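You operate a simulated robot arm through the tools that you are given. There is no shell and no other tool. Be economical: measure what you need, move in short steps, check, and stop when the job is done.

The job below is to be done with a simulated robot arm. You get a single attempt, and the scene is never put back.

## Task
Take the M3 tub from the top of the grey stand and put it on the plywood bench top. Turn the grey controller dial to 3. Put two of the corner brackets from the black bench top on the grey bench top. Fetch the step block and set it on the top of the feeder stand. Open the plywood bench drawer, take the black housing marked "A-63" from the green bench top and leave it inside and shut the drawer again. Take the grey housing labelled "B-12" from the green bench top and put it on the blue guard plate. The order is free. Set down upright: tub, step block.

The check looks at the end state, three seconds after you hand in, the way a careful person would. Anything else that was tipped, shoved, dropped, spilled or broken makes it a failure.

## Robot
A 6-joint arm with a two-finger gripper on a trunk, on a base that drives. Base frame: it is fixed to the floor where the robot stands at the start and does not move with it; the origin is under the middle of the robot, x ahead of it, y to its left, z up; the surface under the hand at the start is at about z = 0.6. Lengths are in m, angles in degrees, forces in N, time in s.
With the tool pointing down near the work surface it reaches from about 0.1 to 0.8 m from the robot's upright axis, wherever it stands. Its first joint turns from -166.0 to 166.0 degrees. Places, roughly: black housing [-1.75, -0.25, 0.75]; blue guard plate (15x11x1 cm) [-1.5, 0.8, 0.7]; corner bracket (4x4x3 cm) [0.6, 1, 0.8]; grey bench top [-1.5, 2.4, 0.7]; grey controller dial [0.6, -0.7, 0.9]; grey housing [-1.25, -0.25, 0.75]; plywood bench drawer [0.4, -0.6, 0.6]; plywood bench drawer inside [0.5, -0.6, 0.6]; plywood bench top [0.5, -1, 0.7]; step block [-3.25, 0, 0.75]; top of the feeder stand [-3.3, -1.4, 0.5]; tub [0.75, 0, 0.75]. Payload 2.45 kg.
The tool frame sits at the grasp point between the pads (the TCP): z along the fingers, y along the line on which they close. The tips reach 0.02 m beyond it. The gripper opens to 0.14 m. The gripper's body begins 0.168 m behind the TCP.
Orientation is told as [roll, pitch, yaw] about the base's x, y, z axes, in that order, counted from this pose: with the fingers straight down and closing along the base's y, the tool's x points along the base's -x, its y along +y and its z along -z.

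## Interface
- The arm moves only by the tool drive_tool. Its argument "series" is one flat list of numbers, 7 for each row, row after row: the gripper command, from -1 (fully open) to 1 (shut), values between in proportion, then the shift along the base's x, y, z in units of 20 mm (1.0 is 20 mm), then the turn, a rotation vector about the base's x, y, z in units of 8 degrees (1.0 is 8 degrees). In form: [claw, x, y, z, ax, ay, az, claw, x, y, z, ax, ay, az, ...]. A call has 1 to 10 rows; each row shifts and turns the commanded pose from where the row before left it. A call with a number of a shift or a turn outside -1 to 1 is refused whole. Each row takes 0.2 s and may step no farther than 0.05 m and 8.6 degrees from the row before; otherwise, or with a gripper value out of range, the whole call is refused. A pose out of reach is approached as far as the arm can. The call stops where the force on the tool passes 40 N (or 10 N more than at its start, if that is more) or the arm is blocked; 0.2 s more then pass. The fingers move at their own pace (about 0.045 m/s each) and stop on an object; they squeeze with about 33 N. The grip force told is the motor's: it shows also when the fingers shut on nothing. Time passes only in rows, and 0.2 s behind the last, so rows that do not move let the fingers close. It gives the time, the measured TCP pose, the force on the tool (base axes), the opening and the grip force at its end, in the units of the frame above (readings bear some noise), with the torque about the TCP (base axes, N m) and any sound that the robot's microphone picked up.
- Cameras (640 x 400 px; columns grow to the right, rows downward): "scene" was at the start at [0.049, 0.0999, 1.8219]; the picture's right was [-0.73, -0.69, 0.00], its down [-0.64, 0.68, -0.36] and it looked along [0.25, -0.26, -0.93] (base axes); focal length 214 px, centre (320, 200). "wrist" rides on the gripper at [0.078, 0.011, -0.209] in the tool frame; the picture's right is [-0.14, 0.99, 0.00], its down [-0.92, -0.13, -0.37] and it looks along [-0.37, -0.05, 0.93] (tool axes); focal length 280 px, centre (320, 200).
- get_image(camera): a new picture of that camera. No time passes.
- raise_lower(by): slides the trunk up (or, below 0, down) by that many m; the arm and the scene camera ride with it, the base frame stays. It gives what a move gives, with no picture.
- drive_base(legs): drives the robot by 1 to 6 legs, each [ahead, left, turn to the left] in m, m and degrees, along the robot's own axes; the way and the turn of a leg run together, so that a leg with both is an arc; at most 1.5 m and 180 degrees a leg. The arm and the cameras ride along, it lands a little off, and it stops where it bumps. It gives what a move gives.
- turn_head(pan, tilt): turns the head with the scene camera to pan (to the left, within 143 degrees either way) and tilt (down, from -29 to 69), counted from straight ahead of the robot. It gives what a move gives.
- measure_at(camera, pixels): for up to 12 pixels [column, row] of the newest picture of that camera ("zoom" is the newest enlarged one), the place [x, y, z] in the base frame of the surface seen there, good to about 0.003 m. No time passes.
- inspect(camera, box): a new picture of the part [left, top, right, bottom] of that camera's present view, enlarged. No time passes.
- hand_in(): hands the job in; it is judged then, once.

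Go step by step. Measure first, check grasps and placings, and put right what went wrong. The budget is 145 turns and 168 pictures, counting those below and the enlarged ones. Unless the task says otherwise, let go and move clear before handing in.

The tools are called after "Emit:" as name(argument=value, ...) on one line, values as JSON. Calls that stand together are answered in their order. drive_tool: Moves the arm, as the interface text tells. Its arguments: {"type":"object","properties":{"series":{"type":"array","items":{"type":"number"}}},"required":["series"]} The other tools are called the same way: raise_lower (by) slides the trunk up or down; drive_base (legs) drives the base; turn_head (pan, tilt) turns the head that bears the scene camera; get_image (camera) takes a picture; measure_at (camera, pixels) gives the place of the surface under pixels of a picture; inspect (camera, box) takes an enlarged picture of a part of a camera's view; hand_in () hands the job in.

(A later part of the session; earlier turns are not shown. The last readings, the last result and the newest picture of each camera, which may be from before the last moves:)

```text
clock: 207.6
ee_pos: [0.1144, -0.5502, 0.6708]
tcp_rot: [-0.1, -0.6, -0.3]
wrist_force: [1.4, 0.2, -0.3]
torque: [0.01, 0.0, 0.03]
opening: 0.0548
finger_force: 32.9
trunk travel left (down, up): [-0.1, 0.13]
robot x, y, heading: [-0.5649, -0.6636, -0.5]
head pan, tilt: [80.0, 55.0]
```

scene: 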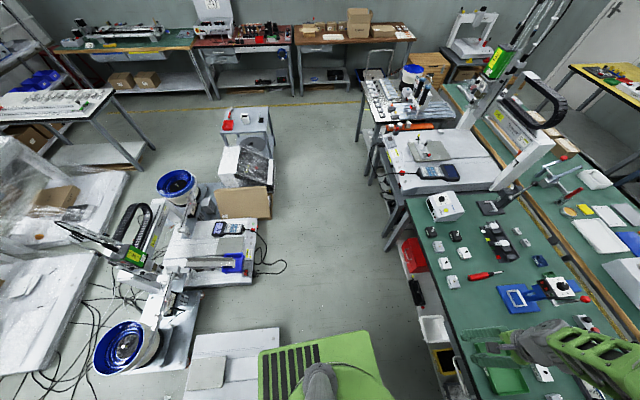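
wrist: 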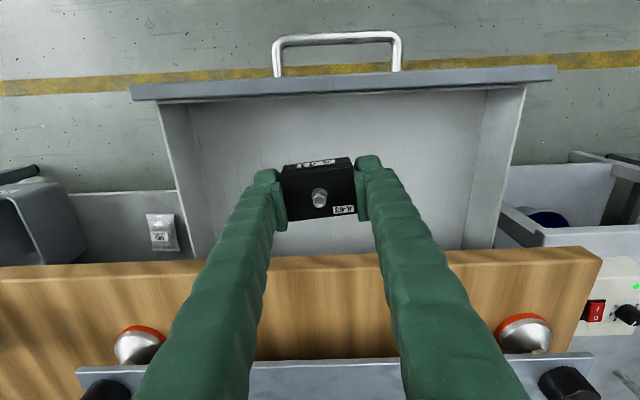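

Emit:
drive_tool(series=[1, 0, 0, -0.5, 0, 0, 0, 1, 0, 0, -0.3, 0, 0, 0, 1, 0, 0, -0.2, 0, 0, 0, 1, 0, 0, -0.1, 0, 0, 0])

Emit:
drive_tool(series=[0, 0, 0, 0, 0, 0, 0, 0, 0, 0, 0, 0, 0, 0, 0, 0, 0, 0.5, 0, 0, 0, 0, 0, 0, 1, 0, 0, 0, 0, 0, 0, 1, 0, 0, 0, 0, 0, 0, 1, 0, 0, 0, 0, 0, 0, 1, 0, 0, 0, 0, 0, 0, 1, 0, 0, 0, 0, -0.5, 0, 1, 0, 0, 0, 0, -0.5, 0, 1, 0, 0, 0])

Emit:
get_image(camera="wrist")

```text
clock: 208.6
ee_pos: [0.1143, -0.5514, 0.6491]
tcp_rot: [-0.2, -0.6, -0.4]
wrist_force: [0.2, 0.3, 0.2]
torque: [-0.01, 0.01, 0.04]
opening: 0.0547
finger_force: 32.9
trunk travel left (down, up): [-0.1, 0.13]
robot x, y, heading: [-0.5614, -0.6594, -0.6]
head pan, tilt: [80.0, 55.0]
```

```text
clock: 210.8
ee_pos: [0.0933, -0.551, 0.801]
tcp_rot: [-0.2, -0.6, -0.3]
wrist_force: [-0.2, -1.0, 0.5]
torque: [0.01, -0.03, -0.02]
opening: 0.07
finger_force: 0.1
trunk travel left (down, up): [-0.1, 0.13]
robot x, y, heading: [-0.5697, -0.665, -0.7]
head pan, tilt: [80.0, 55.0]
```

```text
79 pictures are left
```

wrist: 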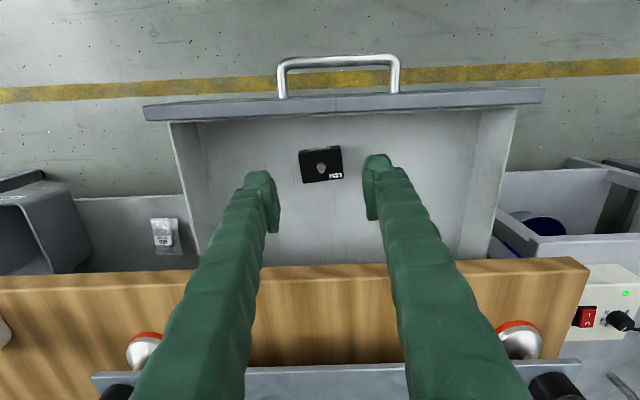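

A-63 lies upright in the drawer. To shut it I'll put the closed fingers in front of the handle bar and push it back in.

Emit:
drive_tool(series=[1, -1, 0.15, 1, 0, 0, 0, 1, -1, 0.15, 1, 0, 0, 0, 1, -1, 0.15, 0, 0, 0, 0, 1, -1, 0.15, 0, 0, 0, 0, 1, -1, 0.15, 0, 0, 0, 0, 1, -1, 0.15, 0, 0, 0, 0, 1, -1, 0.15, 0, 0, 0, 0, 1, -1, 0.15, 0, 0, 0, 0, 1, -1, 0.15, 0, 0, 0, 0])

Emit:
drive_tool(series=[1, 0, 0, -1, 0, 0, 0, 1, 0, 0, -1, 0, 0, 0, 1, 0, 0, -1, 0, 0, 0, 1, 0, 0, -1, 0, 0, 0, 1, 0, 0, -1, 0, 0, 0, 1, 0, 0, -1, 0, 0, 0, 1, 0, 0, -1, 0, 0, 0, 1, 0, 0, -1, 0, 0, 0, 1, 0, 0, -1, 0, 0, 0])

Emit:
get_image(camera="wrist")

```text
clock: 212.8
ee_pos: [-0.0873, -0.5234, 0.8392]
tcp_rot: [-0.2, -0.6, -0.3]
wrist_force: [-0.5, 0.5, 0.0]
torque: [0.03, -0.02, -0.02]
opening: 0.0002
finger_force: 29.6
trunk travel left (down, up): [-0.1, 0.13]
robot x, y, heading: [-0.5674, -0.6559, -0.6]
head pan, tilt: [80.0, 55.0]
```

```text
clock: 214.8
ee_pos: [-0.0882, -0.5281, 0.7138]
tcp_rot: [-0.7, 0.0, -0.3]
wrist_force: [-0.3, 0.2, 0.3]
torque: [-0.03, 0.0, 0.03]
opening: 0.0
finger_force: 29.3
out of reach, approached as far as the arm can: row 5, 6, 7, 8, 9
trunk travel left (down, up): [-0.1, 0.13]
robot x, y, heading: [-0.5684, -0.665, -0.5]
head pan, tilt: [80.0, 55.0]
```

```text
78 pictures are left
```

wrist: 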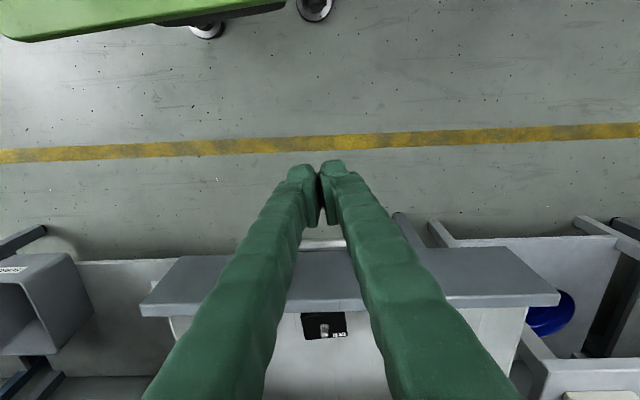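

The arm bottoms out at z 0.714 here, so I'll lower the trunk by 0.055 m instead, then push.

Emit:
raise_lower(by=-0.055)

Emit:
drive_tool(series=[1, 0.8, -0.08, 0, 0, 0, 0, 1, 0.8, -0.08, 0, 0, 0, 0, 1, 0.8, -0.08, 0, 0, 0, 0, 1, 0.8, -0.08, 0, 0, 0, 0, 1, 0.8, -0.08, 0, 0, 0, 0, 1, 0.8, -0.08, 0, 0, 0, 0])

Emit:
get_image(camera="wrist")

```text
clock: 215.8
ee_pos: [-0.0888, -0.5281, 0.6576]
tcp_rot: [-0.7, -0.1, -0.3]
wrist_force: [-0.2, 0.3, 0.1]
torque: [0.0, -0.02, 0.0]
opening: 0.0002
finger_force: 29.5
trunk travel left (down, up): [-0.045, 0.185]
robot x, y, heading: [-0.566, -0.6629, -0.5]
head pan, tilt: [80.0, 55.0]
```

```text
clock: 217.2
ee_pos: [-0.0295, -0.5395, 0.6574]
tcp_rot: [-0.6, -0.2, -0.3]
wrist_force: [1.0, -0.3, -0.4]
torque: [0.0, -0.02, -0.01]
opening: 0.0003
finger_force: 28.9
out of reach, approached as far as the arm can: row 1, 2, 3, 4
trunk travel left (down, up): [-0.045, 0.185]
robot x, y, heading: [-0.5663, -0.6629, -0.6]
head pan, tilt: [80.0, 55.0]
```

```text
77 pictures are left
```

wrist: 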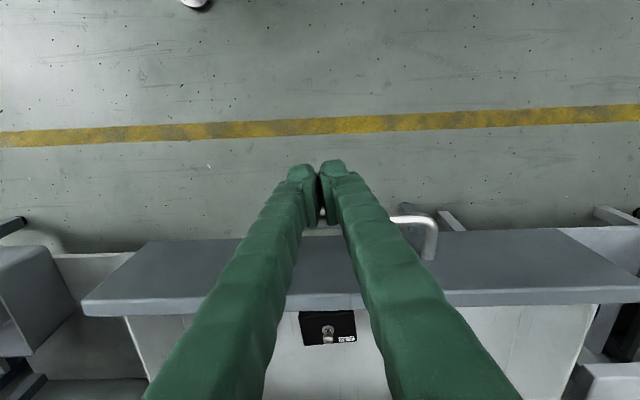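

The fingers are against the handle. I'll push the drawer in along its direction.

Emit:
drive_tool(series=[1, 0.8, -0.08, 0, 0, 0, 0, 1, 0.8, -0.08, 0, 0, 0, 0, 1, 0.8, -0.08, 0, 0, 0, 0, 1, 0.8, -0.08, 0, 0, 0, 0, 1, 0.8, -0.08, 0, 0, 0, 0, 1, 0.8, -0.08, 0, 0, 0, 0, 1, 0.8, -0.08, 0, 0, 0, 0, 1, 0.8, -0.08, 0, 0, 0, 0, 1, 0.8, -0.08, 0, 0, 0, 0, 1, 0.8, -0.08, 0, 0, 0, 0])

Emit:
drive_tool(series=[1, 0.5, -0.05, 0, 0, 0, 0, 1, 0.5, -0.05, 0, 0, 0, 0, 1, 0.5, -0.05, 0, 0, 0, 0, 1, 0.5, -0.05, 0, 0, 0, 0, 1, 0.5, -0.05, 0, 0, 0, 0, 1, 0.5, -0.05, 0, 0, 0, 0])

Emit:
get_image(camera="wrist")

```text
clock: 219.4
ee_pos: [0.1325, -0.5549, 0.6579]
tcp_rot: [-0.7, -0.1, -0.3]
wrist_force: [-0.4, 0.3, -0.8]
torque: [0.02, -0.01, -0.01]
opening: 0.0
finger_force: 29.3
trunk travel left (down, up): [-0.045, 0.185]
robot x, y, heading: [-0.5686, -0.6604, -0.4]
head pan, tilt: [80.0, 55.0]
```

```text
clock: 220.8
ee_pos: [0.1869, -0.5609, 0.656]
tcp_rot: [-0.8, 0.4, -0.3]
wrist_force: [-12.5, 3.0, -6.7]
torque: [0.01, 0.04, -0.09]
opening: 0.0
finger_force: 29.8
trunk travel left (down, up): [-0.045, 0.185]
robot x, y, heading: [-0.5698, -0.6622, -0.5]
head pan, tilt: [80.0, 55.0]
```

```text
76 pictures are left
```

wrist: 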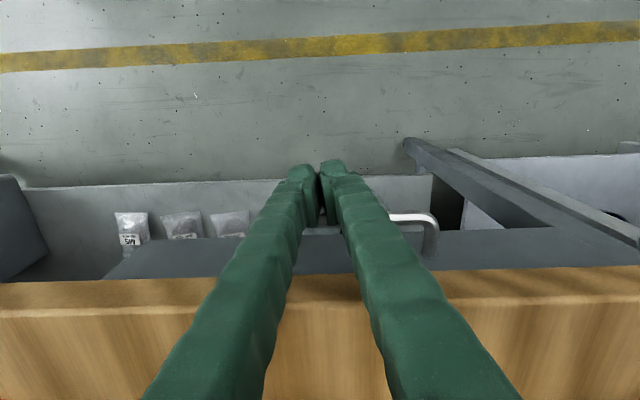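

The drawer hit its stop and is shut. I'll back off and raise the hand, then drive to the green bench again for the B-12 housing.

Emit:
drive_tool(series=[1, -1, 0, 0, 0, 0, 0, 1, -1, 0, 0, 0, 0, 0, 1, -1, 0, 0, 0, 0, 0, 1, -0.5, 0, 1, 0, 0, 0, 1, -0.5, 0, 1, 0, 0, 0, 1, -0.5, 0, 1, 0, 0, 0, 1, -0.5, 0, 1, 0, 0, 0, 1, 0, 0, 1, 0, 0, 0, 1, 0, 0, 1, 0, 0, 0, 1, 0, 0, 1, 0, 0, 0])

Emit:
raise_lower(by=0.18)

Emit:
get_image(camera="wrist")

Emit:
drive_base(legs=[[0, -0.35, 0], [0, 0, 90], [0, 0.52, 0], [0.17, 0, 0]])

Emit:
turn_head(pan=10, tilt=60)

Emit:
get_image(camera="scene")

```text
clock: 223.0
ee_pos: [0.092, -0.5609, 0.7986]
tcp_rot: [-0.7, -0.1, -0.3]
wrist_force: [0.1, 0.4, -1.2]
torque: [-0.01, 0.0, -0.03]
opening: 0.0001
finger_force: 29.7
trunk travel left (down, up): [-0.045, 0.185]
robot x, y, heading: [-0.5674, -0.6586, -0.4]
head pan, tilt: [80.0, 55.0]
```

```text
clock: 225.0
ee_pos: [0.0909, -0.5602, 0.9781]
tcp_rot: [-0.7, 0.1, -0.2]
wrist_force: [-0.4, -0.7, 0.6]
torque: [-0.02, 0.0, 0.02]
opening: 0.0001
finger_force: 29.8
trunk travel left (down, up): [-0.225, 0.005]
robot x, y, heading: [-0.5682, -0.6601, -0.4]
head pan, tilt: [80.0, 55.0]
```

```text
75 pictures are left
```

wrist: 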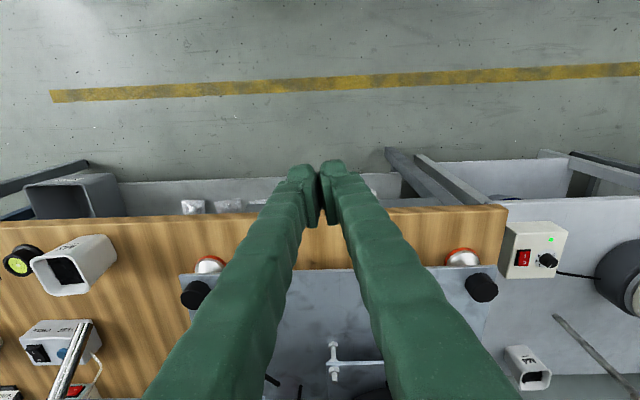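

```text
clock: 238.2
ee_pos: [-1.195, -0.1782, 0.9771]
tcp_rot: [-0.7, 0.1, 89.7]
wrist_force: [-0.5, 0.1, -0.3]
torque: [-0.05, -0.01, -0.01]
opening: 0.0
finger_force: 29.3
trunk travel left (down, up): [-0.225, 0.005]
robot x, y, heading: [-1.0922, -0.8418, 89.4]
head pan, tilt: [80.0, 55.0]
```

```text
clock: 239.6
ee_pos: [-1.1946, -0.1803, 0.9791]
tcp_rot: [-0.8, -0.2, 89.8]
wrist_force: [-0.6, -0.1, 0.6]
torque: [-0.05, 0.01, -0.02]
opening: 0.0003
finger_force: 29.3
trunk travel left (down, up): [-0.225, 0.005]
robot x, y, heading: [-1.0921, -0.8402, 89.5]
head pan, tilt: [10.0, 60.0]
```

```text
74 pictures are left
```

scene: 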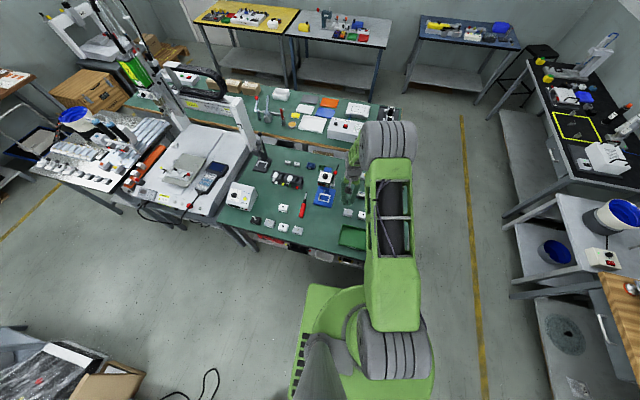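

Emit:
get_image(camera="wrist")

Emit:
inspect(camera="wrist", box=[60, 80, 300, 260])

```text
73 pictures are left
```

wrist: 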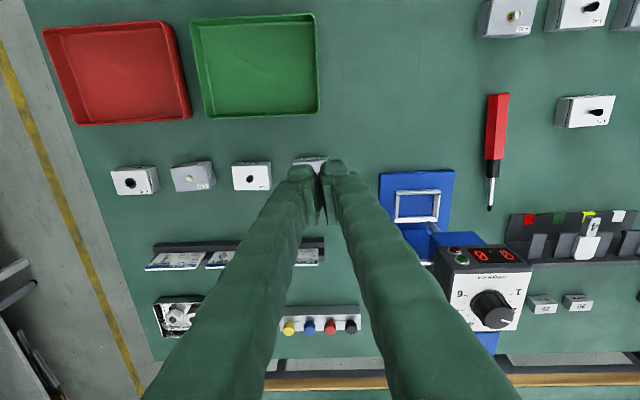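

```text
2.22 times, centred on (180, 170) of wrist
```

zoom: 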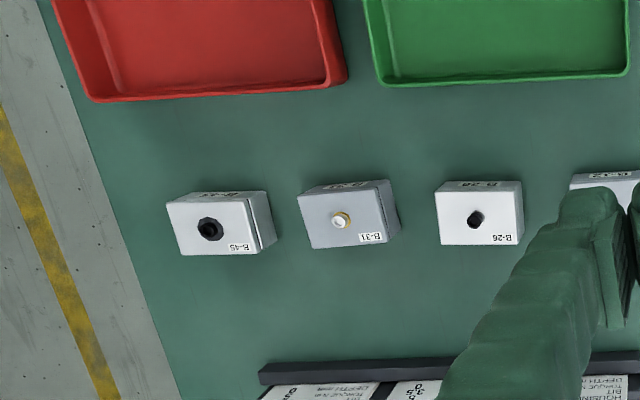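

B-45, B-31 and B-26 are visible; the fourth box is hidden behind the fingers at (312,160). I'll pull back 8 cm to read it.

Emit:
drive_tool(series=[0, 0, -1, 0, 0, 0, 0, 0, 0, -1, 0, 0, 0, 0, 0, 0, -1, 0, 0, 0, 0, 0, 0, -1, 0, 0, 0, 0])

Emit:
get_image(camera="wrist")

Emit:
inspect(camera="wrist", box=[240, 180, 400, 300])

```text
clock: 240.6
ee_pos: [-1.1935, -0.2595, 0.9792]
tcp_rot: [-0.7, -0.2, 89.7]
wrist_force: [0.2, -0.5, -0.3]
torque: [-0.02, 0.03, -0.01]
opening: 0.0701
finger_force: 0.0
trunk travel left (down, up): [-0.225, 0.005]
robot x, y, heading: [-1.0927, -0.8378, 89.5]
head pan, tilt: [10.0, 60.0]
```

```text
71 pictures are left
```

wrist: 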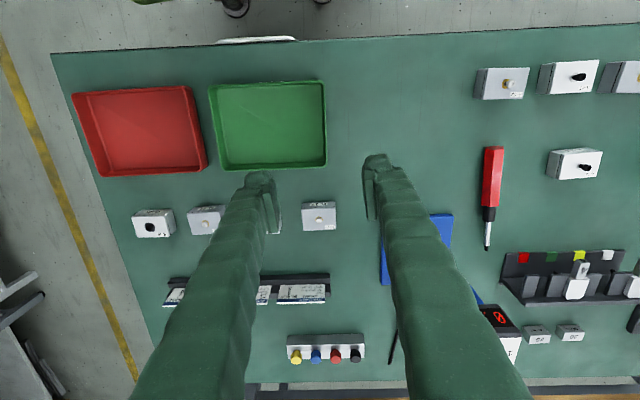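

```text
3.33 times, centred on (320, 240) of wrist
```

zoom: 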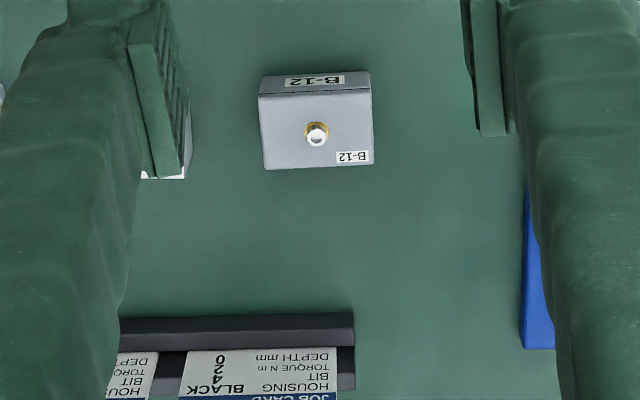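

B-12 (grey) is at wrist (319,217). I'll measure it and its surroundings.

Emit:
measure_at(camera="zoom", pixels=[[268, 100], [368, 96], [270, 164], [330, 160], [340, 120], [290, 130], [316, 140], [185, 165], [530, 240]])

```text
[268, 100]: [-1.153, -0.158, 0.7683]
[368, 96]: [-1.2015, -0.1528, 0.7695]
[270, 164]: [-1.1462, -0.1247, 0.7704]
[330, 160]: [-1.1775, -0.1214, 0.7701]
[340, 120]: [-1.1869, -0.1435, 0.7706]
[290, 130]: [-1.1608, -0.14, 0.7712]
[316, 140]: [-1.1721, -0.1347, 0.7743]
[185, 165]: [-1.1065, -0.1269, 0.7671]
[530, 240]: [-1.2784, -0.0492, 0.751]
```

Emit:
drive_tool(series=[0, 0.3, 1, 0, 0, 0, -0.4, 0, 0.3, 1, 0, 0, 0, -0.35, 0, 0.3, 1, 0, 0, 0, 0, 0, 0, 1, 0, 0, 0, 0, 0, 0, 1, 0, 0, 0, 0, 0, 0, 1, -1, 0, 0, 0, 0, 0, 0, -1, 0, 0, 0, 0, 0, 0, -1, 0, 0, 0, 0, 0, 0, -1, 0, 0, 0, 0, 0, 0, -1, 0, 0, 0])

Emit:
get_image(camera="wrist")

```text
clock: 242.8
ee_pos: [-1.1765, -0.139, 0.8783]
tcp_rot: [-0.7, -0.1, 83.7]
wrist_force: [0.8, 0.0, -1.0]
torque: [-0.02, 0.01, -0.04]
opening: 0.0698
finger_force: 0.1
trunk travel left (down, up): [-0.225, 0.005]
robot x, y, heading: [-1.0926, -0.8402, 89.8]
head pan, tilt: [10.0, 60.0]
```

```text
69 pictures are left
```

wrist: 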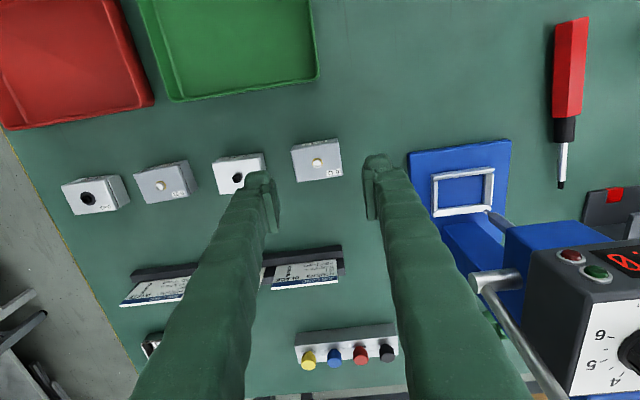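

Emit:
measure_at(camera="wrist", pixels=[[485, 280], [520, 330], [540, 250], [600, 250], [520, 235], [294, 150], [336, 142], [300, 178], [338, 170], [264, 160], [600, 330]])

```text
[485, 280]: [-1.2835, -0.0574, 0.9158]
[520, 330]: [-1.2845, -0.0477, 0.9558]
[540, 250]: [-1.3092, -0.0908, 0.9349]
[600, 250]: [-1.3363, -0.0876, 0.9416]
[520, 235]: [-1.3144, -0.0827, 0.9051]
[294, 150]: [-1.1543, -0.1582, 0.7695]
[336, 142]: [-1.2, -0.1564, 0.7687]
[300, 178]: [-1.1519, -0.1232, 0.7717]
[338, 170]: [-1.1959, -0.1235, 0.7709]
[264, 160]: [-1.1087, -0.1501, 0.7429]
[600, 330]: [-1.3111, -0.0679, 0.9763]
```

Aligned on B-12, and the press lever stays about 3.5 cm clear. I'll descend, grip and lift.

Emit:
drive_tool(series=[0, 0, 0, -1, 0, 0, 0, 0, 0, 0, -1, 0, 0, 0, 0, 0, 0, -1, 0, 0, 0, 0, 0, 0, -1, 0, 0, 0, 0, 0, 0, -1, 0, 0, 0, 0, 0, 0, -0.8, 0, 0, 0])

Emit:
drive_tool(series=[1, 0, 0, 0, 0, 0, 0, 1, 0, 0, 0, 0, 0, 0, 1, 0, 0, 0, 0, 0, 0, 1, 0, 0, 0, 0, 0, 0])

Emit:
drive_tool(series=[1, 0, 0, 0.5, 0, 0, 0, 1, 0, 0, 1, 0, 0, 0, 1, 0, 0, 1, 0, 0, 0, 1, 0, 0, 1, 0, 0, 0, 1, 0, 0, 1, 0, 0, 0, 1, 0, 0, 1, 0, 0, 0, 1, 0, 0, 1, 0, 0, 0, 1, 0, 0, 1, 0, 0, 0, 1, 0, 0, 1, 0, 0, 0, 1, 0, 0, 1, 0, 0, 0])

Emit:
drive_tool(series=[1, 0, -1, 1, 0, 0, 0, 1, 0, -1, 1, 0, 0, 0, 1, 0, -1, 0, 0, 0, 0, 1, 0, -1, 0, 0, 0, 0, 1, 0, -1, 0, 0, 0, 0, 1, 0, -1, 0, 0, 0, 0, 1, 0, -1, 0, 0, 0, 0, 1, 0, -1, 0, 0, 0, 0, 1, 0, -1, 0, 0, 0, 0, 1, 0, -1, 0, 0, 0, 0])

Emit:
get_image(camera="wrist")

```text
clock: 244.2
ee_pos: [-1.1768, -0.1394, 0.7629]
tcp_rot: [-0.7, 0.0, 83.7]
wrist_force: [0.3, -0.8, -0.8]
torque: [-0.01, -0.01, 0.01]
opening: 0.0701
finger_force: 0.1
trunk travel left (down, up): [-0.225, 0.005]
robot x, y, heading: [-1.0936, -0.839, 89.5]
head pan, tilt: [10.0, 60.0]
```

```text
clock: 245.2
ee_pos: [-1.1769, -0.1395, 0.7635]
tcp_rot: [-0.6, -0.2, 83.7]
wrist_force: [-0.3, 1.3, -0.2]
torque: [0.01, -0.01, 0.03]
opening: 0.0548
finger_force: 33.1
trunk travel left (down, up): [-0.225, 0.005]
robot x, y, heading: [-1.0897, -0.8385, 89.5]
head pan, tilt: [10.0, 60.0]
```

```text
clock: 247.4
ee_pos: [-1.1784, -0.1401, 0.9533]
tcp_rot: [-0.7, -0.1, 83.7]
wrist_force: [0.4, 1.1, -0.7]
torque: [-0.03, -0.01, 0.01]
opening: 0.0548
finger_force: 33.0
trunk travel left (down, up): [-0.225, 0.005]
robot x, y, heading: [-1.0934, -0.8402, 89.4]
head pan, tilt: [10.0, 60.0]
```

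```text
clock: 249.6
ee_pos: [-1.1763, -0.3405, 0.9921]
tcp_rot: [-0.7, 0.0, 83.7]
wrist_force: [-0.1, -0.7, -0.5]
torque: [0.03, 0.01, -0.04]
opening: 0.0547
finger_force: 33.1
trunk travel left (down, up): [-0.225, 0.005]
robot x, y, heading: [-1.0941, -0.8385, 89.5]
head pan, tilt: [10.0, 60.0]
```

```text
68 pictures are left
```

wrist: 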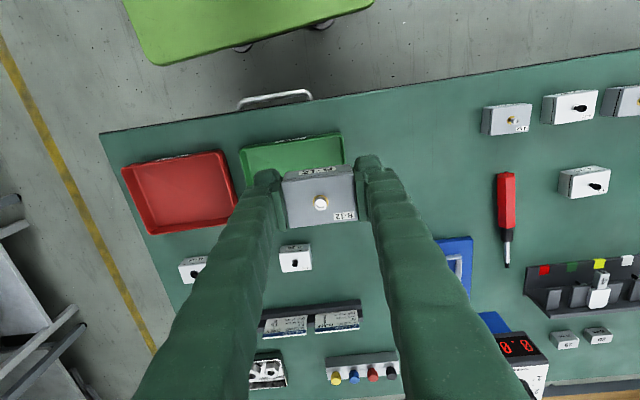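

B-12 is held. I'll drive out to the corridor, north past the benches, and turn around to face the second green bench from its north side.

Emit:
drive_base(legs=[[0, -0.65, 0], [1.2, 0, 0], [1.2, 0, 0], [0, 0, 180]])

Emit:
turn_head(pan=-45, tilt=50)

Emit:
get_image(camera="scene")

```text
clock: 274.5
ee_pos: [-0.3444, 1.0541, 0.9921]
tcp_rot: [-0.7, 0.0, -96.9]
wrist_force: [-0.1, 0.2, -1.5]
torque: [0.02, 0.02, 0.01]
opening: 0.0546
finger_force: 32.9
trunk travel left (down, up): [-0.225, 0.005]
robot x, y, heading: [-0.4184, 1.5516, -91.2]
head pan, tilt: [10.0, 60.0]
```

```text
clock: 275.7
ee_pos: [-0.3436, 1.0542, 0.9928]
tcp_rot: [-0.7, -0.1, -96.9]
wrist_force: [-0.1, 0.2, -0.8]
torque: [-0.01, 0.01, -0.02]
opening: 0.0547
finger_force: 32.8
trunk travel left (down, up): [-0.225, 0.005]
robot x, y, heading: [-0.4242, 1.5526, -91.2]
head pan, tilt: [-45.0, 50.0]
```

```text
67 pictures are left
```

scene: 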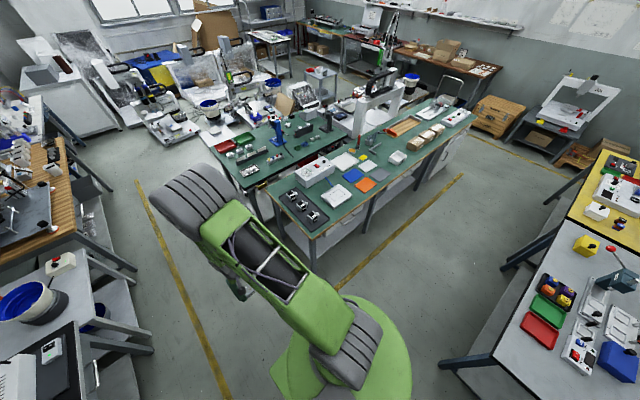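

Emit:
measure_at(camera="scene", pixels=[[309, 238], [372, 193], [400, 172], [344, 160], [368, 165], [365, 185], [362, 152], [440, 375], [505, 295], [560, 210], [430, 300], [500, 200]])

Emit:
inspect(camera="scene", box=[270, 120, 430, 250])

```text
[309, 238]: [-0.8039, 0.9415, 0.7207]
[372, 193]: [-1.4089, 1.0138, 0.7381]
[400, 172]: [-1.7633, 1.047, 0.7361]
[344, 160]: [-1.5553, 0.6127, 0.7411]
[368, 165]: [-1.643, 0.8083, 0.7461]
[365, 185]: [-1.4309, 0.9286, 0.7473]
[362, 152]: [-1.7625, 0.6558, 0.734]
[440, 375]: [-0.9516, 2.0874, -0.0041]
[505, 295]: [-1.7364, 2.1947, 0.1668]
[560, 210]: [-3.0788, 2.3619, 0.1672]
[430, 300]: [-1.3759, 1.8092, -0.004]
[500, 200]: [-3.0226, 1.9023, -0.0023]
```

```text
3.08 times, centred on (350, 185) of scene
```

zoom: 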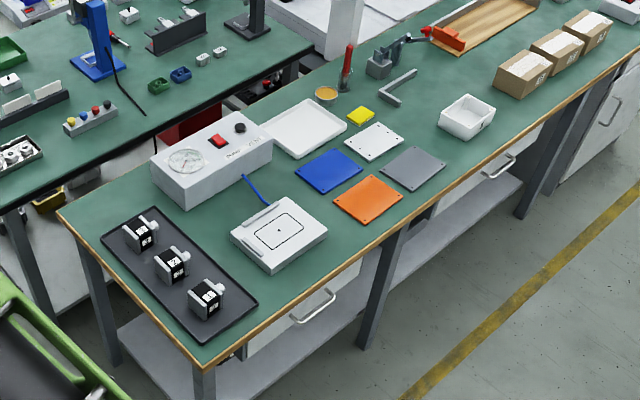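

The blue plate is near (-1.47,0.79) and the bench's north edge at y≈1.02. I'll strafe 1.0 m west, move 0.1 m toward the bench and view the plate with the wrist camera.

Emit:
drive_base(legs=[[0, -1.03, 0], [0.12, 0, 0]])

Emit:
get_image(camera="wrist")

```text
clock: 285.7
ee_pos: [-1.3482, 0.9465, 0.9908]
tcp_rot: [-0.8, 0.0, -96.1]
wrist_force: [-0.3, -1.1, 0.1]
torque: [0.05, 0.01, -0.01]
opening: 0.0547
finger_force: 32.8
trunk travel left (down, up): [-0.225, 0.005]
robot x, y, heading: [-1.4311, 1.447, -90.4]
head pan, tilt: [-45.0, 50.0]
```

```text
65 pictures are left
```

wrist: 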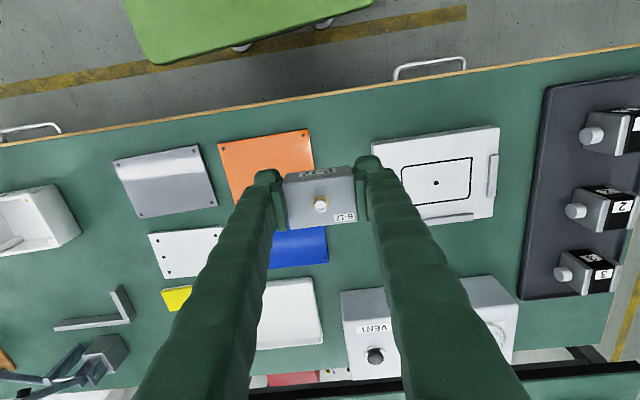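

The blue plate appears at (300,248) behind the held housing. I'll measure its visible edges.

Emit:
measure_at(camera="wrist", pixels=[[326, 258], [318, 232], [285, 262], [275, 268], [300, 245], [315, 165], [310, 134], [222, 228], [322, 340], [265, 285], [345, 290]])

Emit:
drive_tool(series=[1, -0.8, 0.8, 0, 0, 0, 0, 1, -0.8, 0.8, 0, 0, 0, 0, 1, -0.8, 0.8, 0, 0, 0, 0])

Emit:
get_image(camera="wrist")

```text
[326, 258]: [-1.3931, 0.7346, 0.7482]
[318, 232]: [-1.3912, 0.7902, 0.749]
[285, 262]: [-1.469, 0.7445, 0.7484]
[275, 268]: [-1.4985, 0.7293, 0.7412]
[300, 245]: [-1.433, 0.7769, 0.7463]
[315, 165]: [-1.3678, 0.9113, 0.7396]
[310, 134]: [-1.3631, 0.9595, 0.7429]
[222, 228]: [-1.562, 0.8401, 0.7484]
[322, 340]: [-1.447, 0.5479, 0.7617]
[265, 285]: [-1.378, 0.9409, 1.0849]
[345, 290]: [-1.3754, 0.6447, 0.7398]
```

```text
clock: 286.5
ee_pos: [-1.397, 0.9963, 0.9917]
tcp_rot: [-0.7, 0.0, -96.2]
wrist_force: [-0.2, 0.3, -0.9]
torque: [0.0, -0.03, 0.0]
opening: 0.0545
finger_force: 32.9
trunk travel left (down, up): [-0.225, 0.005]
robot x, y, heading: [-1.4298, 1.447, -90.5]
head pan, tilt: [-45.0, 50.0]
```

```text
64 pictures are left
```

wrist: 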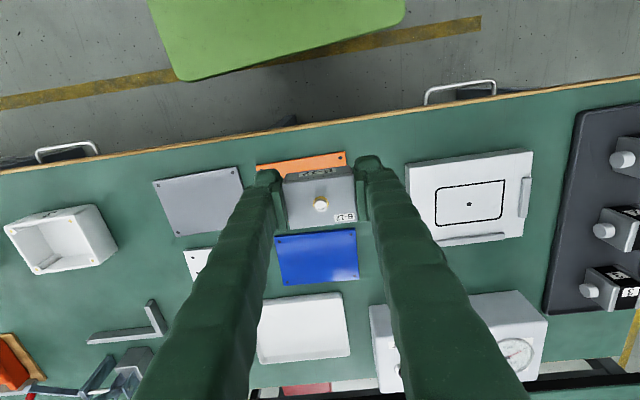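

Emit:
measure_at(camera="wrist", pixels=[[277, 240], [354, 231], [357, 277], [285, 284], [318, 258], [370, 250], [320, 295]])

```text
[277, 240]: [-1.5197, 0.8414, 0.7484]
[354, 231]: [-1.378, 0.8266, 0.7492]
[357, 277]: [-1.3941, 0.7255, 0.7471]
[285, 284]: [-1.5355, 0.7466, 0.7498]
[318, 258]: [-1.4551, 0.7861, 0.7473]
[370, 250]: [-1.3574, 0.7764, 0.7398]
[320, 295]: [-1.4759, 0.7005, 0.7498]
```

The plate's centre is (-1.457,0.785), top z 0.748, aligned with the gripper. I'll move over it and lower.

Emit:
drive_tool(series=[1, -0.3, -1, 0, 0, 0, 0, 1, -0.3, -1, 0, 0, 0, 0, 1, -0.3, -1, 0, 0, 0, 0, 1, -0.3, -1, 0, 0, 0, 0, 1, -0.3, -1, 0, 0, 0, 0, 1, -0.3, -1, 0, 0, 0, 0, 1, -0.3, -1, 0, 0, 0, 0, 1, -0.3, -1, 0, 0, 0, 0, 1, -0.3, -1, 0, 0, 0, 0, 1, -0.3, -1, 0, 0, 0, 0])

Emit:
drive_tool(series=[1, 0, -0.55, -1, 0, 0, 0, 1, 0, 0, -1, 0, 0, 0, 1, 0, 0, -1, 0, 0, 0, 1, 0, 0, -1, 0, 0, 0, 1, 0, 0, -1, 0, 0, 0, 1, 0, 0, -1, 0, 0, 0, 1, 0, 0, -1, 0, 0, 0, 1, 0, 0, -1, 0, 0, 0])

Emit:
get_image(camera="wrist")

```text
clock: 288.7
ee_pos: [-1.4561, 0.7963, 0.9919]
tcp_rot: [-0.7, 0.0, -96.3]
wrist_force: [0.7, -0.1, -1.5]
torque: [0.02, -0.02, 0.0]
opening: 0.0548
finger_force: 32.8
trunk travel left (down, up): [-0.225, 0.005]
robot x, y, heading: [-1.4317, 1.4473, -90.4]
head pan, tilt: [-45.0, 50.0]
```

```text
clock: 290.5
ee_pos: [-1.4561, 0.7853, 0.8298]
tcp_rot: [-0.7, 0.1, -96.2]
wrist_force: [0.1, -1.4, -0.2]
torque: [0.01, -0.02, -0.05]
opening: 0.0547
finger_force: 33.3
trunk travel left (down, up): [-0.225, 0.005]
robot x, y, heading: [-1.4303, 1.4491, -90.5]
head pan, tilt: [-45.0, 50.0]
```

```text
63 pictures are left
```

wrist: 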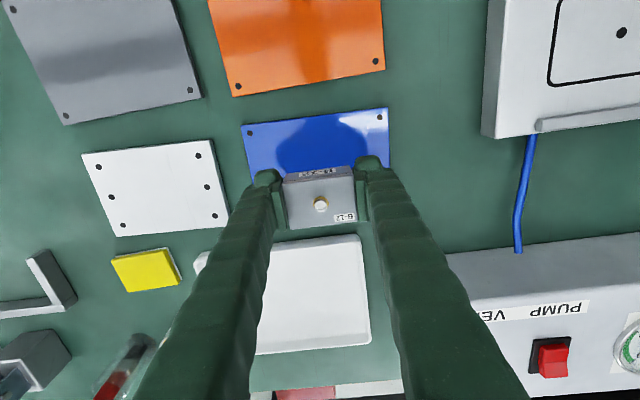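

Right over the plate (perspective shifts it upward). I'll lower the last 5.5 cm gently and release.

Emit:
drive_tool(series=[1, 0, 0, -1, 0, 0, 0, 1, 0, 0, -1, 0, 0, 0, 1, 0, 0, -0.4, 0, 0, 0, 1, 0, 0, -0.2, 0, 0, 0, 1, 0, 0, -0.15, 0, 0, 0])

Emit:
drive_tool(series=[0, 0, 0, 0, 0, 0, 0, 0, 0, 0, 0, 0, 0, 0, 0, 0, 0, 0.5, 0, 0, 0, 0, 0, 0, 1, 0, 0, 0, 0, 0, 0, 1, 0, 0, 0, 0, 0, 0, 1, 0, 0, 0, 0, 0, 0, 1, 0, 0, 0, 0, 0, 0, 1, 0, 0, 0, 0, 0, 0.5, 1, 0, 0, 0, 0, 0, 1, 1, 0, 0, 0])

Emit:
get_image(camera="wrist")

```text
clock: 291.7
ee_pos: [-1.4548, 0.7858, 0.7761]
tcp_rot: [-0.7, 0.0, -96.2]
wrist_force: [0.4, 0.6, -0.4]
torque: [-0.01, 0.0, 0.01]
opening: 0.0546
finger_force: 33.3
trunk travel left (down, up): [-0.225, 0.005]
robot x, y, heading: [-1.4322, 1.45, -90.5]
head pan, tilt: [-45.0, 50.0]
```

```text
clock: 293.9
ee_pos: [-1.4558, 0.817, 0.9287]
tcp_rot: [-0.7, 0.0, -96.2]
wrist_force: [0.5, 0.1, -0.3]
torque: [0.0, -0.01, 0.0]
opening: 0.0699
finger_force: 0.1
trunk travel left (down, up): [-0.225, 0.005]
robot x, y, heading: [-1.4283, 1.4462, -90.4]
head pan, tilt: [-45.0, 50.0]
```

```text
62 pictures are left
```

wrist: 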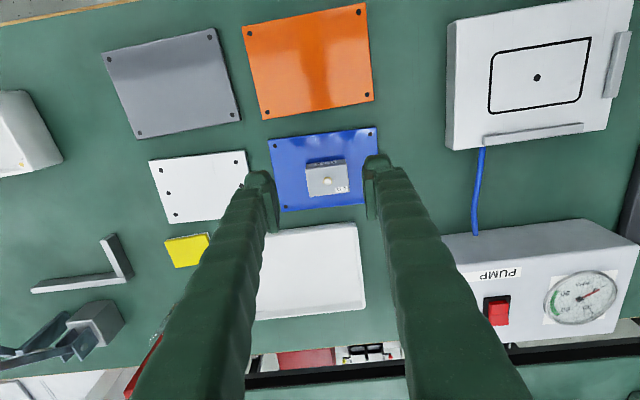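

B-12 sits in the middle of the blue plate. Next are the brackets: I'll drive back east, turn to face the black bench, and look.

Emit:
drive_tool(series=[0, 0, 1, 1, 0, 0, 0, 0, 0, 1, 1, 0, 0, 0, 0, 0, 1, 1, 0, 0, 0, 0, 0, 1, 0, 0, 0, 0, 0, 0, 1, 0, 0, 0, 0, 0, 0, 1, 0, 0, 0, 0])

Emit:
drive_base(legs=[[-0.1, 0, 0], [0, 1.1, 0], [0, 0, 90], [0.25, -0.5, 0]])

Emit:
turn_head(pan=0, tilt=60)

Emit:
get_image(camera="scene")

Emit:
get_image(camera="wrist")

```text
clock: 295.3
ee_pos: [-1.4561, 0.9362, 0.9861]
tcp_rot: [-0.7, -0.1, -96.2]
wrist_force: [0.0, 0.2, -0.9]
torque: [-0.06, 0.0, 0.0]
opening: 0.07
finger_force: 0.0
trunk travel left (down, up): [-0.225, 0.005]
robot x, y, heading: [-1.4328, 1.4464, -90.6]
head pan, tilt: [-45.0, 50.0]
```

```text
clock: 314.4
ee_pos: [0.4176, 0.994, 0.987]
tcp_rot: [-0.7, -0.1, -6.6]
wrist_force: [-0.6, -1.0, -0.3]
torque: [-0.02, -0.01, 0.02]
opening: 0.0703
finger_force: 0.1
trunk travel left (down, up): [-0.225, 0.005]
robot x, y, heading: [-0.0897, 1.0205, -0.6]
head pan, tilt: [-45.0, 50.0]
```

```text
clock: 315.5
ee_pos: [0.4182, 0.9943, 0.9862]
tcp_rot: [-0.7, -0.1, -6.6]
wrist_force: [0.2, 0.0, -0.1]
torque: [-0.05, 0.01, 0.01]
opening: 0.0701
finger_force: 0.1
trunk travel left (down, up): [-0.225, 0.005]
robot x, y, heading: [-0.0918, 1.0237, -1.0]
head pan, tilt: [0.0, 60.0]
```

```text
61 pictures are left
```

scene: 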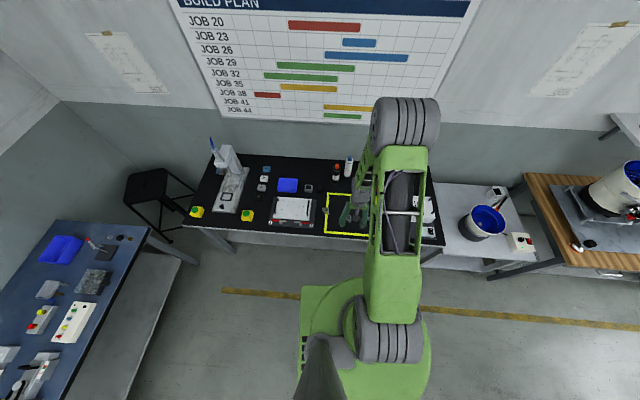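

```text
60 pictures are left
```

wrist: 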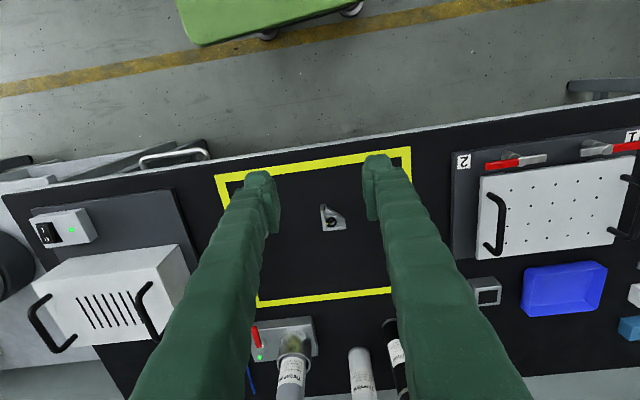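

A bracket is visible at wrist (333,218). I'll enlarge and measure it.

Emit:
inspect(camera="wrist", box=[290, 180, 380, 250])

Emit:
measure_at(camera="zoom", pixels=[[215, 210], [290, 195], [240, 330], [365, 310], [300, 230], [260, 280], [350, 270], [230, 250]])

```text
5.71 times, centred on (335, 215) of wrist
```

zoom: 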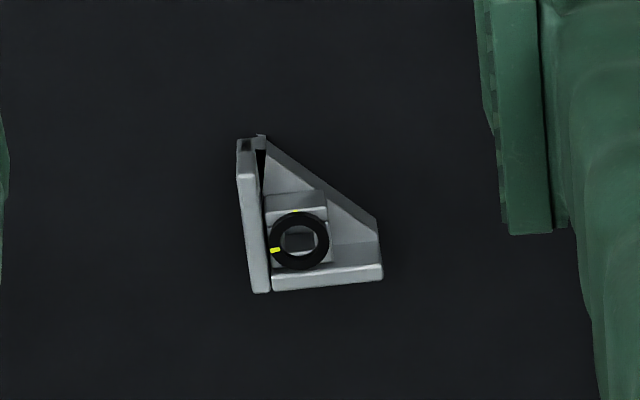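

```text
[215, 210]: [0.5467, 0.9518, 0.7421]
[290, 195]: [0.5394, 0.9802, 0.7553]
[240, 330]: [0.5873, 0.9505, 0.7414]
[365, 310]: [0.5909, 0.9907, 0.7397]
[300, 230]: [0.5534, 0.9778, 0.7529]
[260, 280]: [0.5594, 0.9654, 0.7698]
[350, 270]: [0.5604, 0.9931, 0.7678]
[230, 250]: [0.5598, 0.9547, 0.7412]
```

The bracket's corner faces the far side; I'll grip its 41 mm outer width along y, centred on the wall at (0.562,0.983). First I'll go above it and check.

Emit:
drive_tool(series=[0, 0.9, -0.07, 0, 0, 0, 0, 0, 0.9, -0.07, 0, 0, 0, 0, 0, 0.9, -0.07, 0, 0, 0, 0, 0, 0.9, -0.07, 0, 0, 0, 0, 0, 0.9, -0.07, 0, 0, 0, 0, 0, 0.9, -0.07, -1, 0, 0, 0, 0, 0.9, -0.07, -1, 0, 0, 0, 0, 0.9, -0.07, -1, 0, 0, 0, 0, 0, 0, -1, 0, 0, 0, 0, 0, 0, -1, 0, 0, 0])

Emit:
get_image(camera="wrist")

Emit:
inspect(camera="wrist", box=[250, 130, 390, 240])

Emit:
measure_at(camera="zoom", pixels=[[250, 120], [300, 120], [350, 120], [300, 80], [300, 150], [260, 150], [340, 150]])

```text
clock: 317.7
ee_pos: [0.5643, 0.9838, 0.8866]
tcp_rot: [-0.6, 0.0, -6.7]
wrist_force: [0.3, 0.1, -0.4]
torque: [0.01, 0.01, 0.02]
opening: 0.07
finger_force: 0.1
trunk travel left (down, up): [-0.225, 0.005]
robot x, y, heading: [-0.0917, 1.0237, -0.7]
head pan, tilt: [0.0, 60.0]
```

```text
58 pictures are left
```

wrist: 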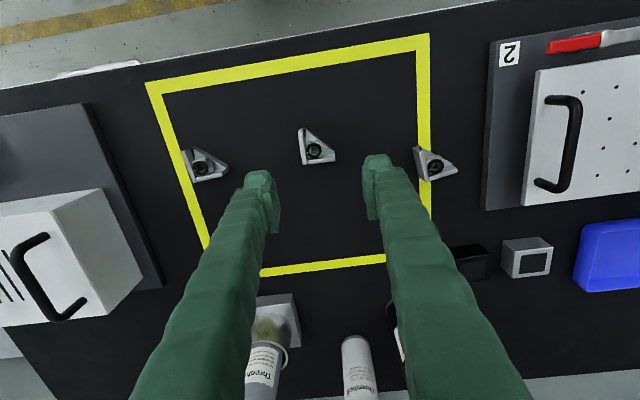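

```text
3.64 times, centred on (320, 185) of wrist
```

zoom: 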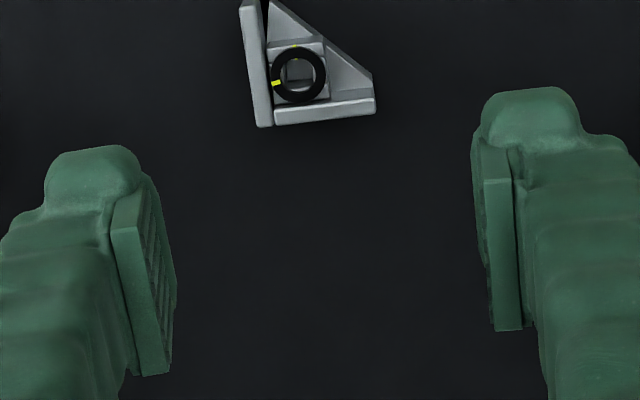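

```text
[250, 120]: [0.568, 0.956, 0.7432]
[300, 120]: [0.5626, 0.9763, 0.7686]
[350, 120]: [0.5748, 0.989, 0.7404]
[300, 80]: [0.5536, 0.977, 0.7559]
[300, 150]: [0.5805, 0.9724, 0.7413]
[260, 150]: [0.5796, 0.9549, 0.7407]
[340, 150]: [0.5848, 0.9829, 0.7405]
```

Aligned, and the other two brackets are well clear. I'll descend, grip and lift.

Emit:
drive_tool(series=[0, 0, -0.1, -1, 0, 0, 0, 0, 0, 0, -1, 0, 0, 0, 0, 0, 0, -1, 0, 0, 0, 0, 0, 0, -1, 0, 0, 0, 0, 0, 0, -1, 0, 0, 0, 0, 0, 0, -1, 0, 0, 0, 0, 0, 0, -0.15, 0, 0, 0])

Emit:
drive_tool(series=[1, 0, 0, 0, 0, 0, 0, 1, 0, 0, 0, 0, 0, 0, 1, 0, 0, 0, 0, 0, 0, 1, 0, 0, 0, 0, 0, 0, 1, 0, 0, 0, 0, 0, 0])

Emit:
drive_tool(series=[1, 0, 0, 0.5, 0, 0, 0, 1, 0, 0, 1, 0, 0, 0, 1, 0, 0, 1, 0, 0, 0, 1, 0, 0, 1, 0, 0, 0, 1, 0, 0, 1, 0, 0, 0, 1, 0, 0, 1, 0, 0, 0, 1, 0, 0, 1, 0, 0, 0, 1, -1, 0, 1, 0, 0, 0, 1, -1, 0, 1, 0, 0, 0, 1, -1, 0, 1, 0, 0, 0])

Emit:
get_image(camera="wrist")

```text
clock: 319.3
ee_pos: [0.5629, 0.9812, 0.7617]
tcp_rot: [-0.6, -0.1, -6.5]
wrist_force: [-0.2, 0.3, -0.3]
torque: [0.01, -0.01, 0.0]
opening: 0.0698
finger_force: 0.1
trunk travel left (down, up): [-0.225, 0.005]
robot x, y, heading: [-0.0891, 1.0203, -1.0]
head pan, tilt: [0.0, 60.0]
```

```text
clock: 320.5
ee_pos: [0.5619, 0.9814, 0.7622]
tcp_rot: [-0.6, -0.1, -6.7]
wrist_force: [0.2, -0.1, 0.6]
torque: [-0.01, -0.04, 0.05]
opening: 0.0383
finger_force: 33.4
trunk travel left (down, up): [-0.225, 0.005]
robot x, y, heading: [-0.0956, 1.0231, -0.7]
head pan, tilt: [0.0, 60.0]
```

```text
clock: 322.7
ee_pos: [0.4991, 0.9812, 0.9554]
tcp_rot: [-0.7, 0.1, -6.6]
wrist_force: [0.1, 0.1, -2.5]
torque: [0.01, -0.03, -0.02]
opening: 0.0384
finger_force: 33.4
trunk travel left (down, up): [-0.225, 0.005]
robot x, y, heading: [-0.0926, 1.0231, -0.7]
head pan, tilt: [0.0, 60.0]
```

```text
56 pictures are left
```

wrist: 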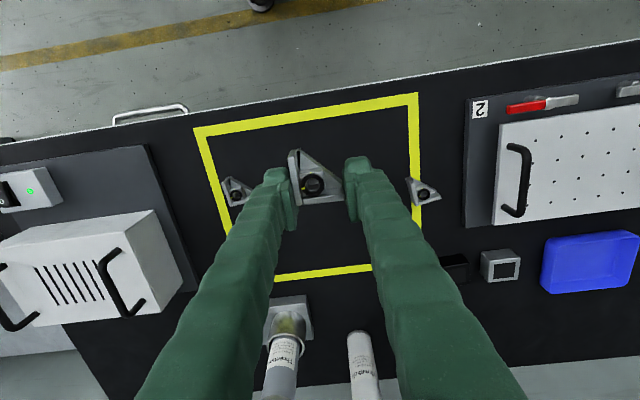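

Bracket one is held (0.038). I'll raise and retract it, then drive to the grey bench in the north-west.

Emit:
drive_tool(series=[1, -1, 0, 1, 0, 0, 0, 1, -1, 0, 1, 0, 0, 0, 1, -1, 0, 1, 0, 0, 0, 1, -1, 0, 1, 0, 0, 0, 1, -1, 0, 1, 0, 0, 0, 1, -1, 0, 0.5, 0, 0, 0])

Emit:
drive_base(legs=[[-0.36, 0, 0], [0, 0.57, 0], [-0.8, 0, 0], [0, 0, 90]])

Emit:
turn_head(pan=0, tilt=55)

Emit:
get_image(camera="scene")

Emit:
get_image(camera="wrist")

```text
clock: 324.1
ee_pos: [0.3821, 0.982, 1.0651]
tcp_rot: [-0.7, -0.1, -6.6]
wrist_force: [-0.4, 0.1, -0.2]
torque: [-0.01, -0.05, 0.02]
opening: 0.0386
finger_force: 32.8
trunk travel left (down, up): [-0.225, 0.005]
robot x, y, heading: [-0.093, 1.0187, -0.7]
head pan, tilt: [0.0, 60.0]
```

```text
clock: 339.3
ee_pos: [-1.2229, 2.0809, 1.0642]
tcp_rot: [-0.7, 0.1, 85.0]
wrist_force: [0.3, 0.7, -0.3]
torque: [0.01, 0.01, 0.04]
opening: 0.0384
finger_force: 32.9
trunk travel left (down, up): [-0.225, 0.005]
robot x, y, heading: [-1.2526, 1.6107, 90.8]
head pan, tilt: [0.0, 60.0]
```

```text
clock: 340.0
ee_pos: [-1.222, 2.0817, 1.0637]
tcp_rot: [-0.8, 0.0, 84.9]
wrist_force: [-0.3, 0.0, -0.6]
torque: [-0.03, -0.02, 0.0]
opening: 0.0384
finger_force: 33.2
trunk travel left (down, up): [-0.225, 0.005]
robot x, y, heading: [-1.2505, 1.6051, 90.7]
head pan, tilt: [0.0, 55.0]
```

```text
55 pictures are left
```

scene: 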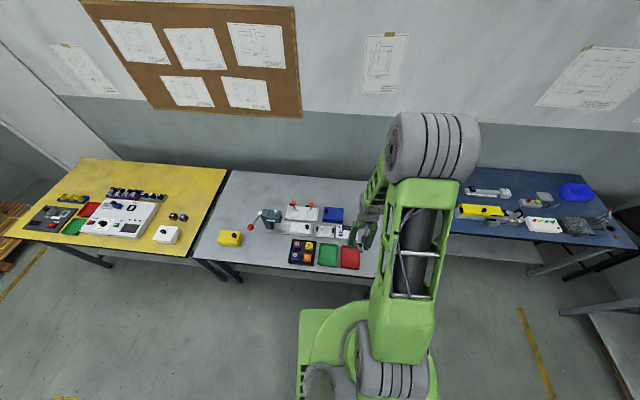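

```text
54 pictures are left
```

wrist: 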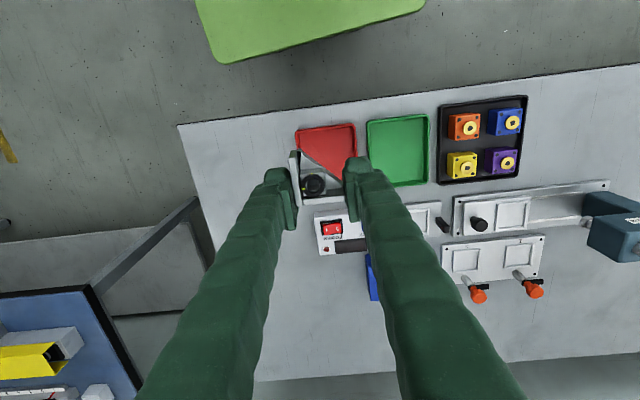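

The grey bench's east end, left of the red tray (wrist px 200–285), is bare. I'll measure free spots there.

Emit:
measure_at(camera="wrist", pixels=[[185, 130], [200, 200], [240, 140], [245, 180], [298, 132], [225, 230], [285, 122], [270, 145], [320, 225], [300, 108]])

```text
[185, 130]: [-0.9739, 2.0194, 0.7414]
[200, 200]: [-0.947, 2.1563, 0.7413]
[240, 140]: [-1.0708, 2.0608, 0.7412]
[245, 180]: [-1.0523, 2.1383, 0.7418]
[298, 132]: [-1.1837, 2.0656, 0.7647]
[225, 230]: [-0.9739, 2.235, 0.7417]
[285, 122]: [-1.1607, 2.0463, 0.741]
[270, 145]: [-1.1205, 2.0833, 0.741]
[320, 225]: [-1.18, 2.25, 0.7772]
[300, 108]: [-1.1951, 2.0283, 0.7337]
```

Emit:
drive_tool(series=[1, 0.8, 0.6, 0, 0, 0, 0, 1, 0.8, 0.6, 0, 0, 0, 0, 1, 0.8, 0.6, 0, 0, 0, 0, 1, 0.8, 0.6, 0, 0, 0, 0, 1, 0.8, 0.6, 0, 0, 0, 0, 1, 0.8, 0.6, -1, 0, 0, 0, 1, 0.8, 0.6, -1, 0, 0, 0, 1, 0.8, 0.6, -1, 0, 0, 0, 1, 0.8, 0.6, -1, 0, 0, 0, 1, 0.9, 0.5, -1, 0, 0, 0])

Emit:
drive_tool(series=[1, 0, 0, -1, 0, 0, 0, 1, 0, 0, -1, 0, 0, 0, 1, 0, 0, -1, 0, 0, 0, 1, 0, 0, -1, 0, 0, 0, 1, 0, 0, -1, 0, 0, 0, 1, 0, 0, -1, 0, 0, 0, 1, 0, 0, -1, 0, 0, 0, 1, 0, 0, -1, 0, 0, 0])

Emit:
get_image(camera="wrist")

```text
clock: 342.2
ee_pos: [-1.0607, 2.2, 0.963]
tcp_rot: [-0.7, 0.0, 84.9]
wrist_force: [0.2, 0.3, -0.4]
torque: [-0.01, 0.04, -0.01]
opening: 0.0387
finger_force: 33.3
trunk travel left (down, up): [-0.225, 0.005]
robot x, y, heading: [-1.2515, 1.6088, 90.9]
head pan, tilt: [0.0, 55.0]
```

```text
clock: 344.0
ee_pos: [-1.0606, 2.1977, 0.8025]
tcp_rot: [-0.7, 0.0, 84.9]
wrist_force: [0.5, -0.3, -1.0]
torque: [0.0, 0.01, 0.01]
opening: 0.0385
finger_force: 33.1
trunk travel left (down, up): [-0.225, 0.005]
robot x, y, heading: [-1.2491, 1.6095, 90.9]
head pan, tilt: [0.0, 55.0]
```

```text
53 pictures are left
```

wrist: 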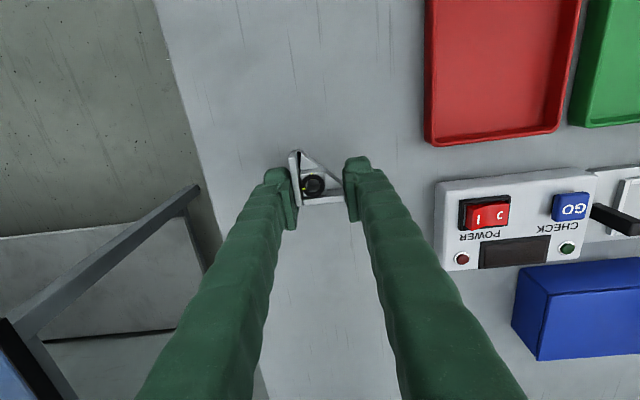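

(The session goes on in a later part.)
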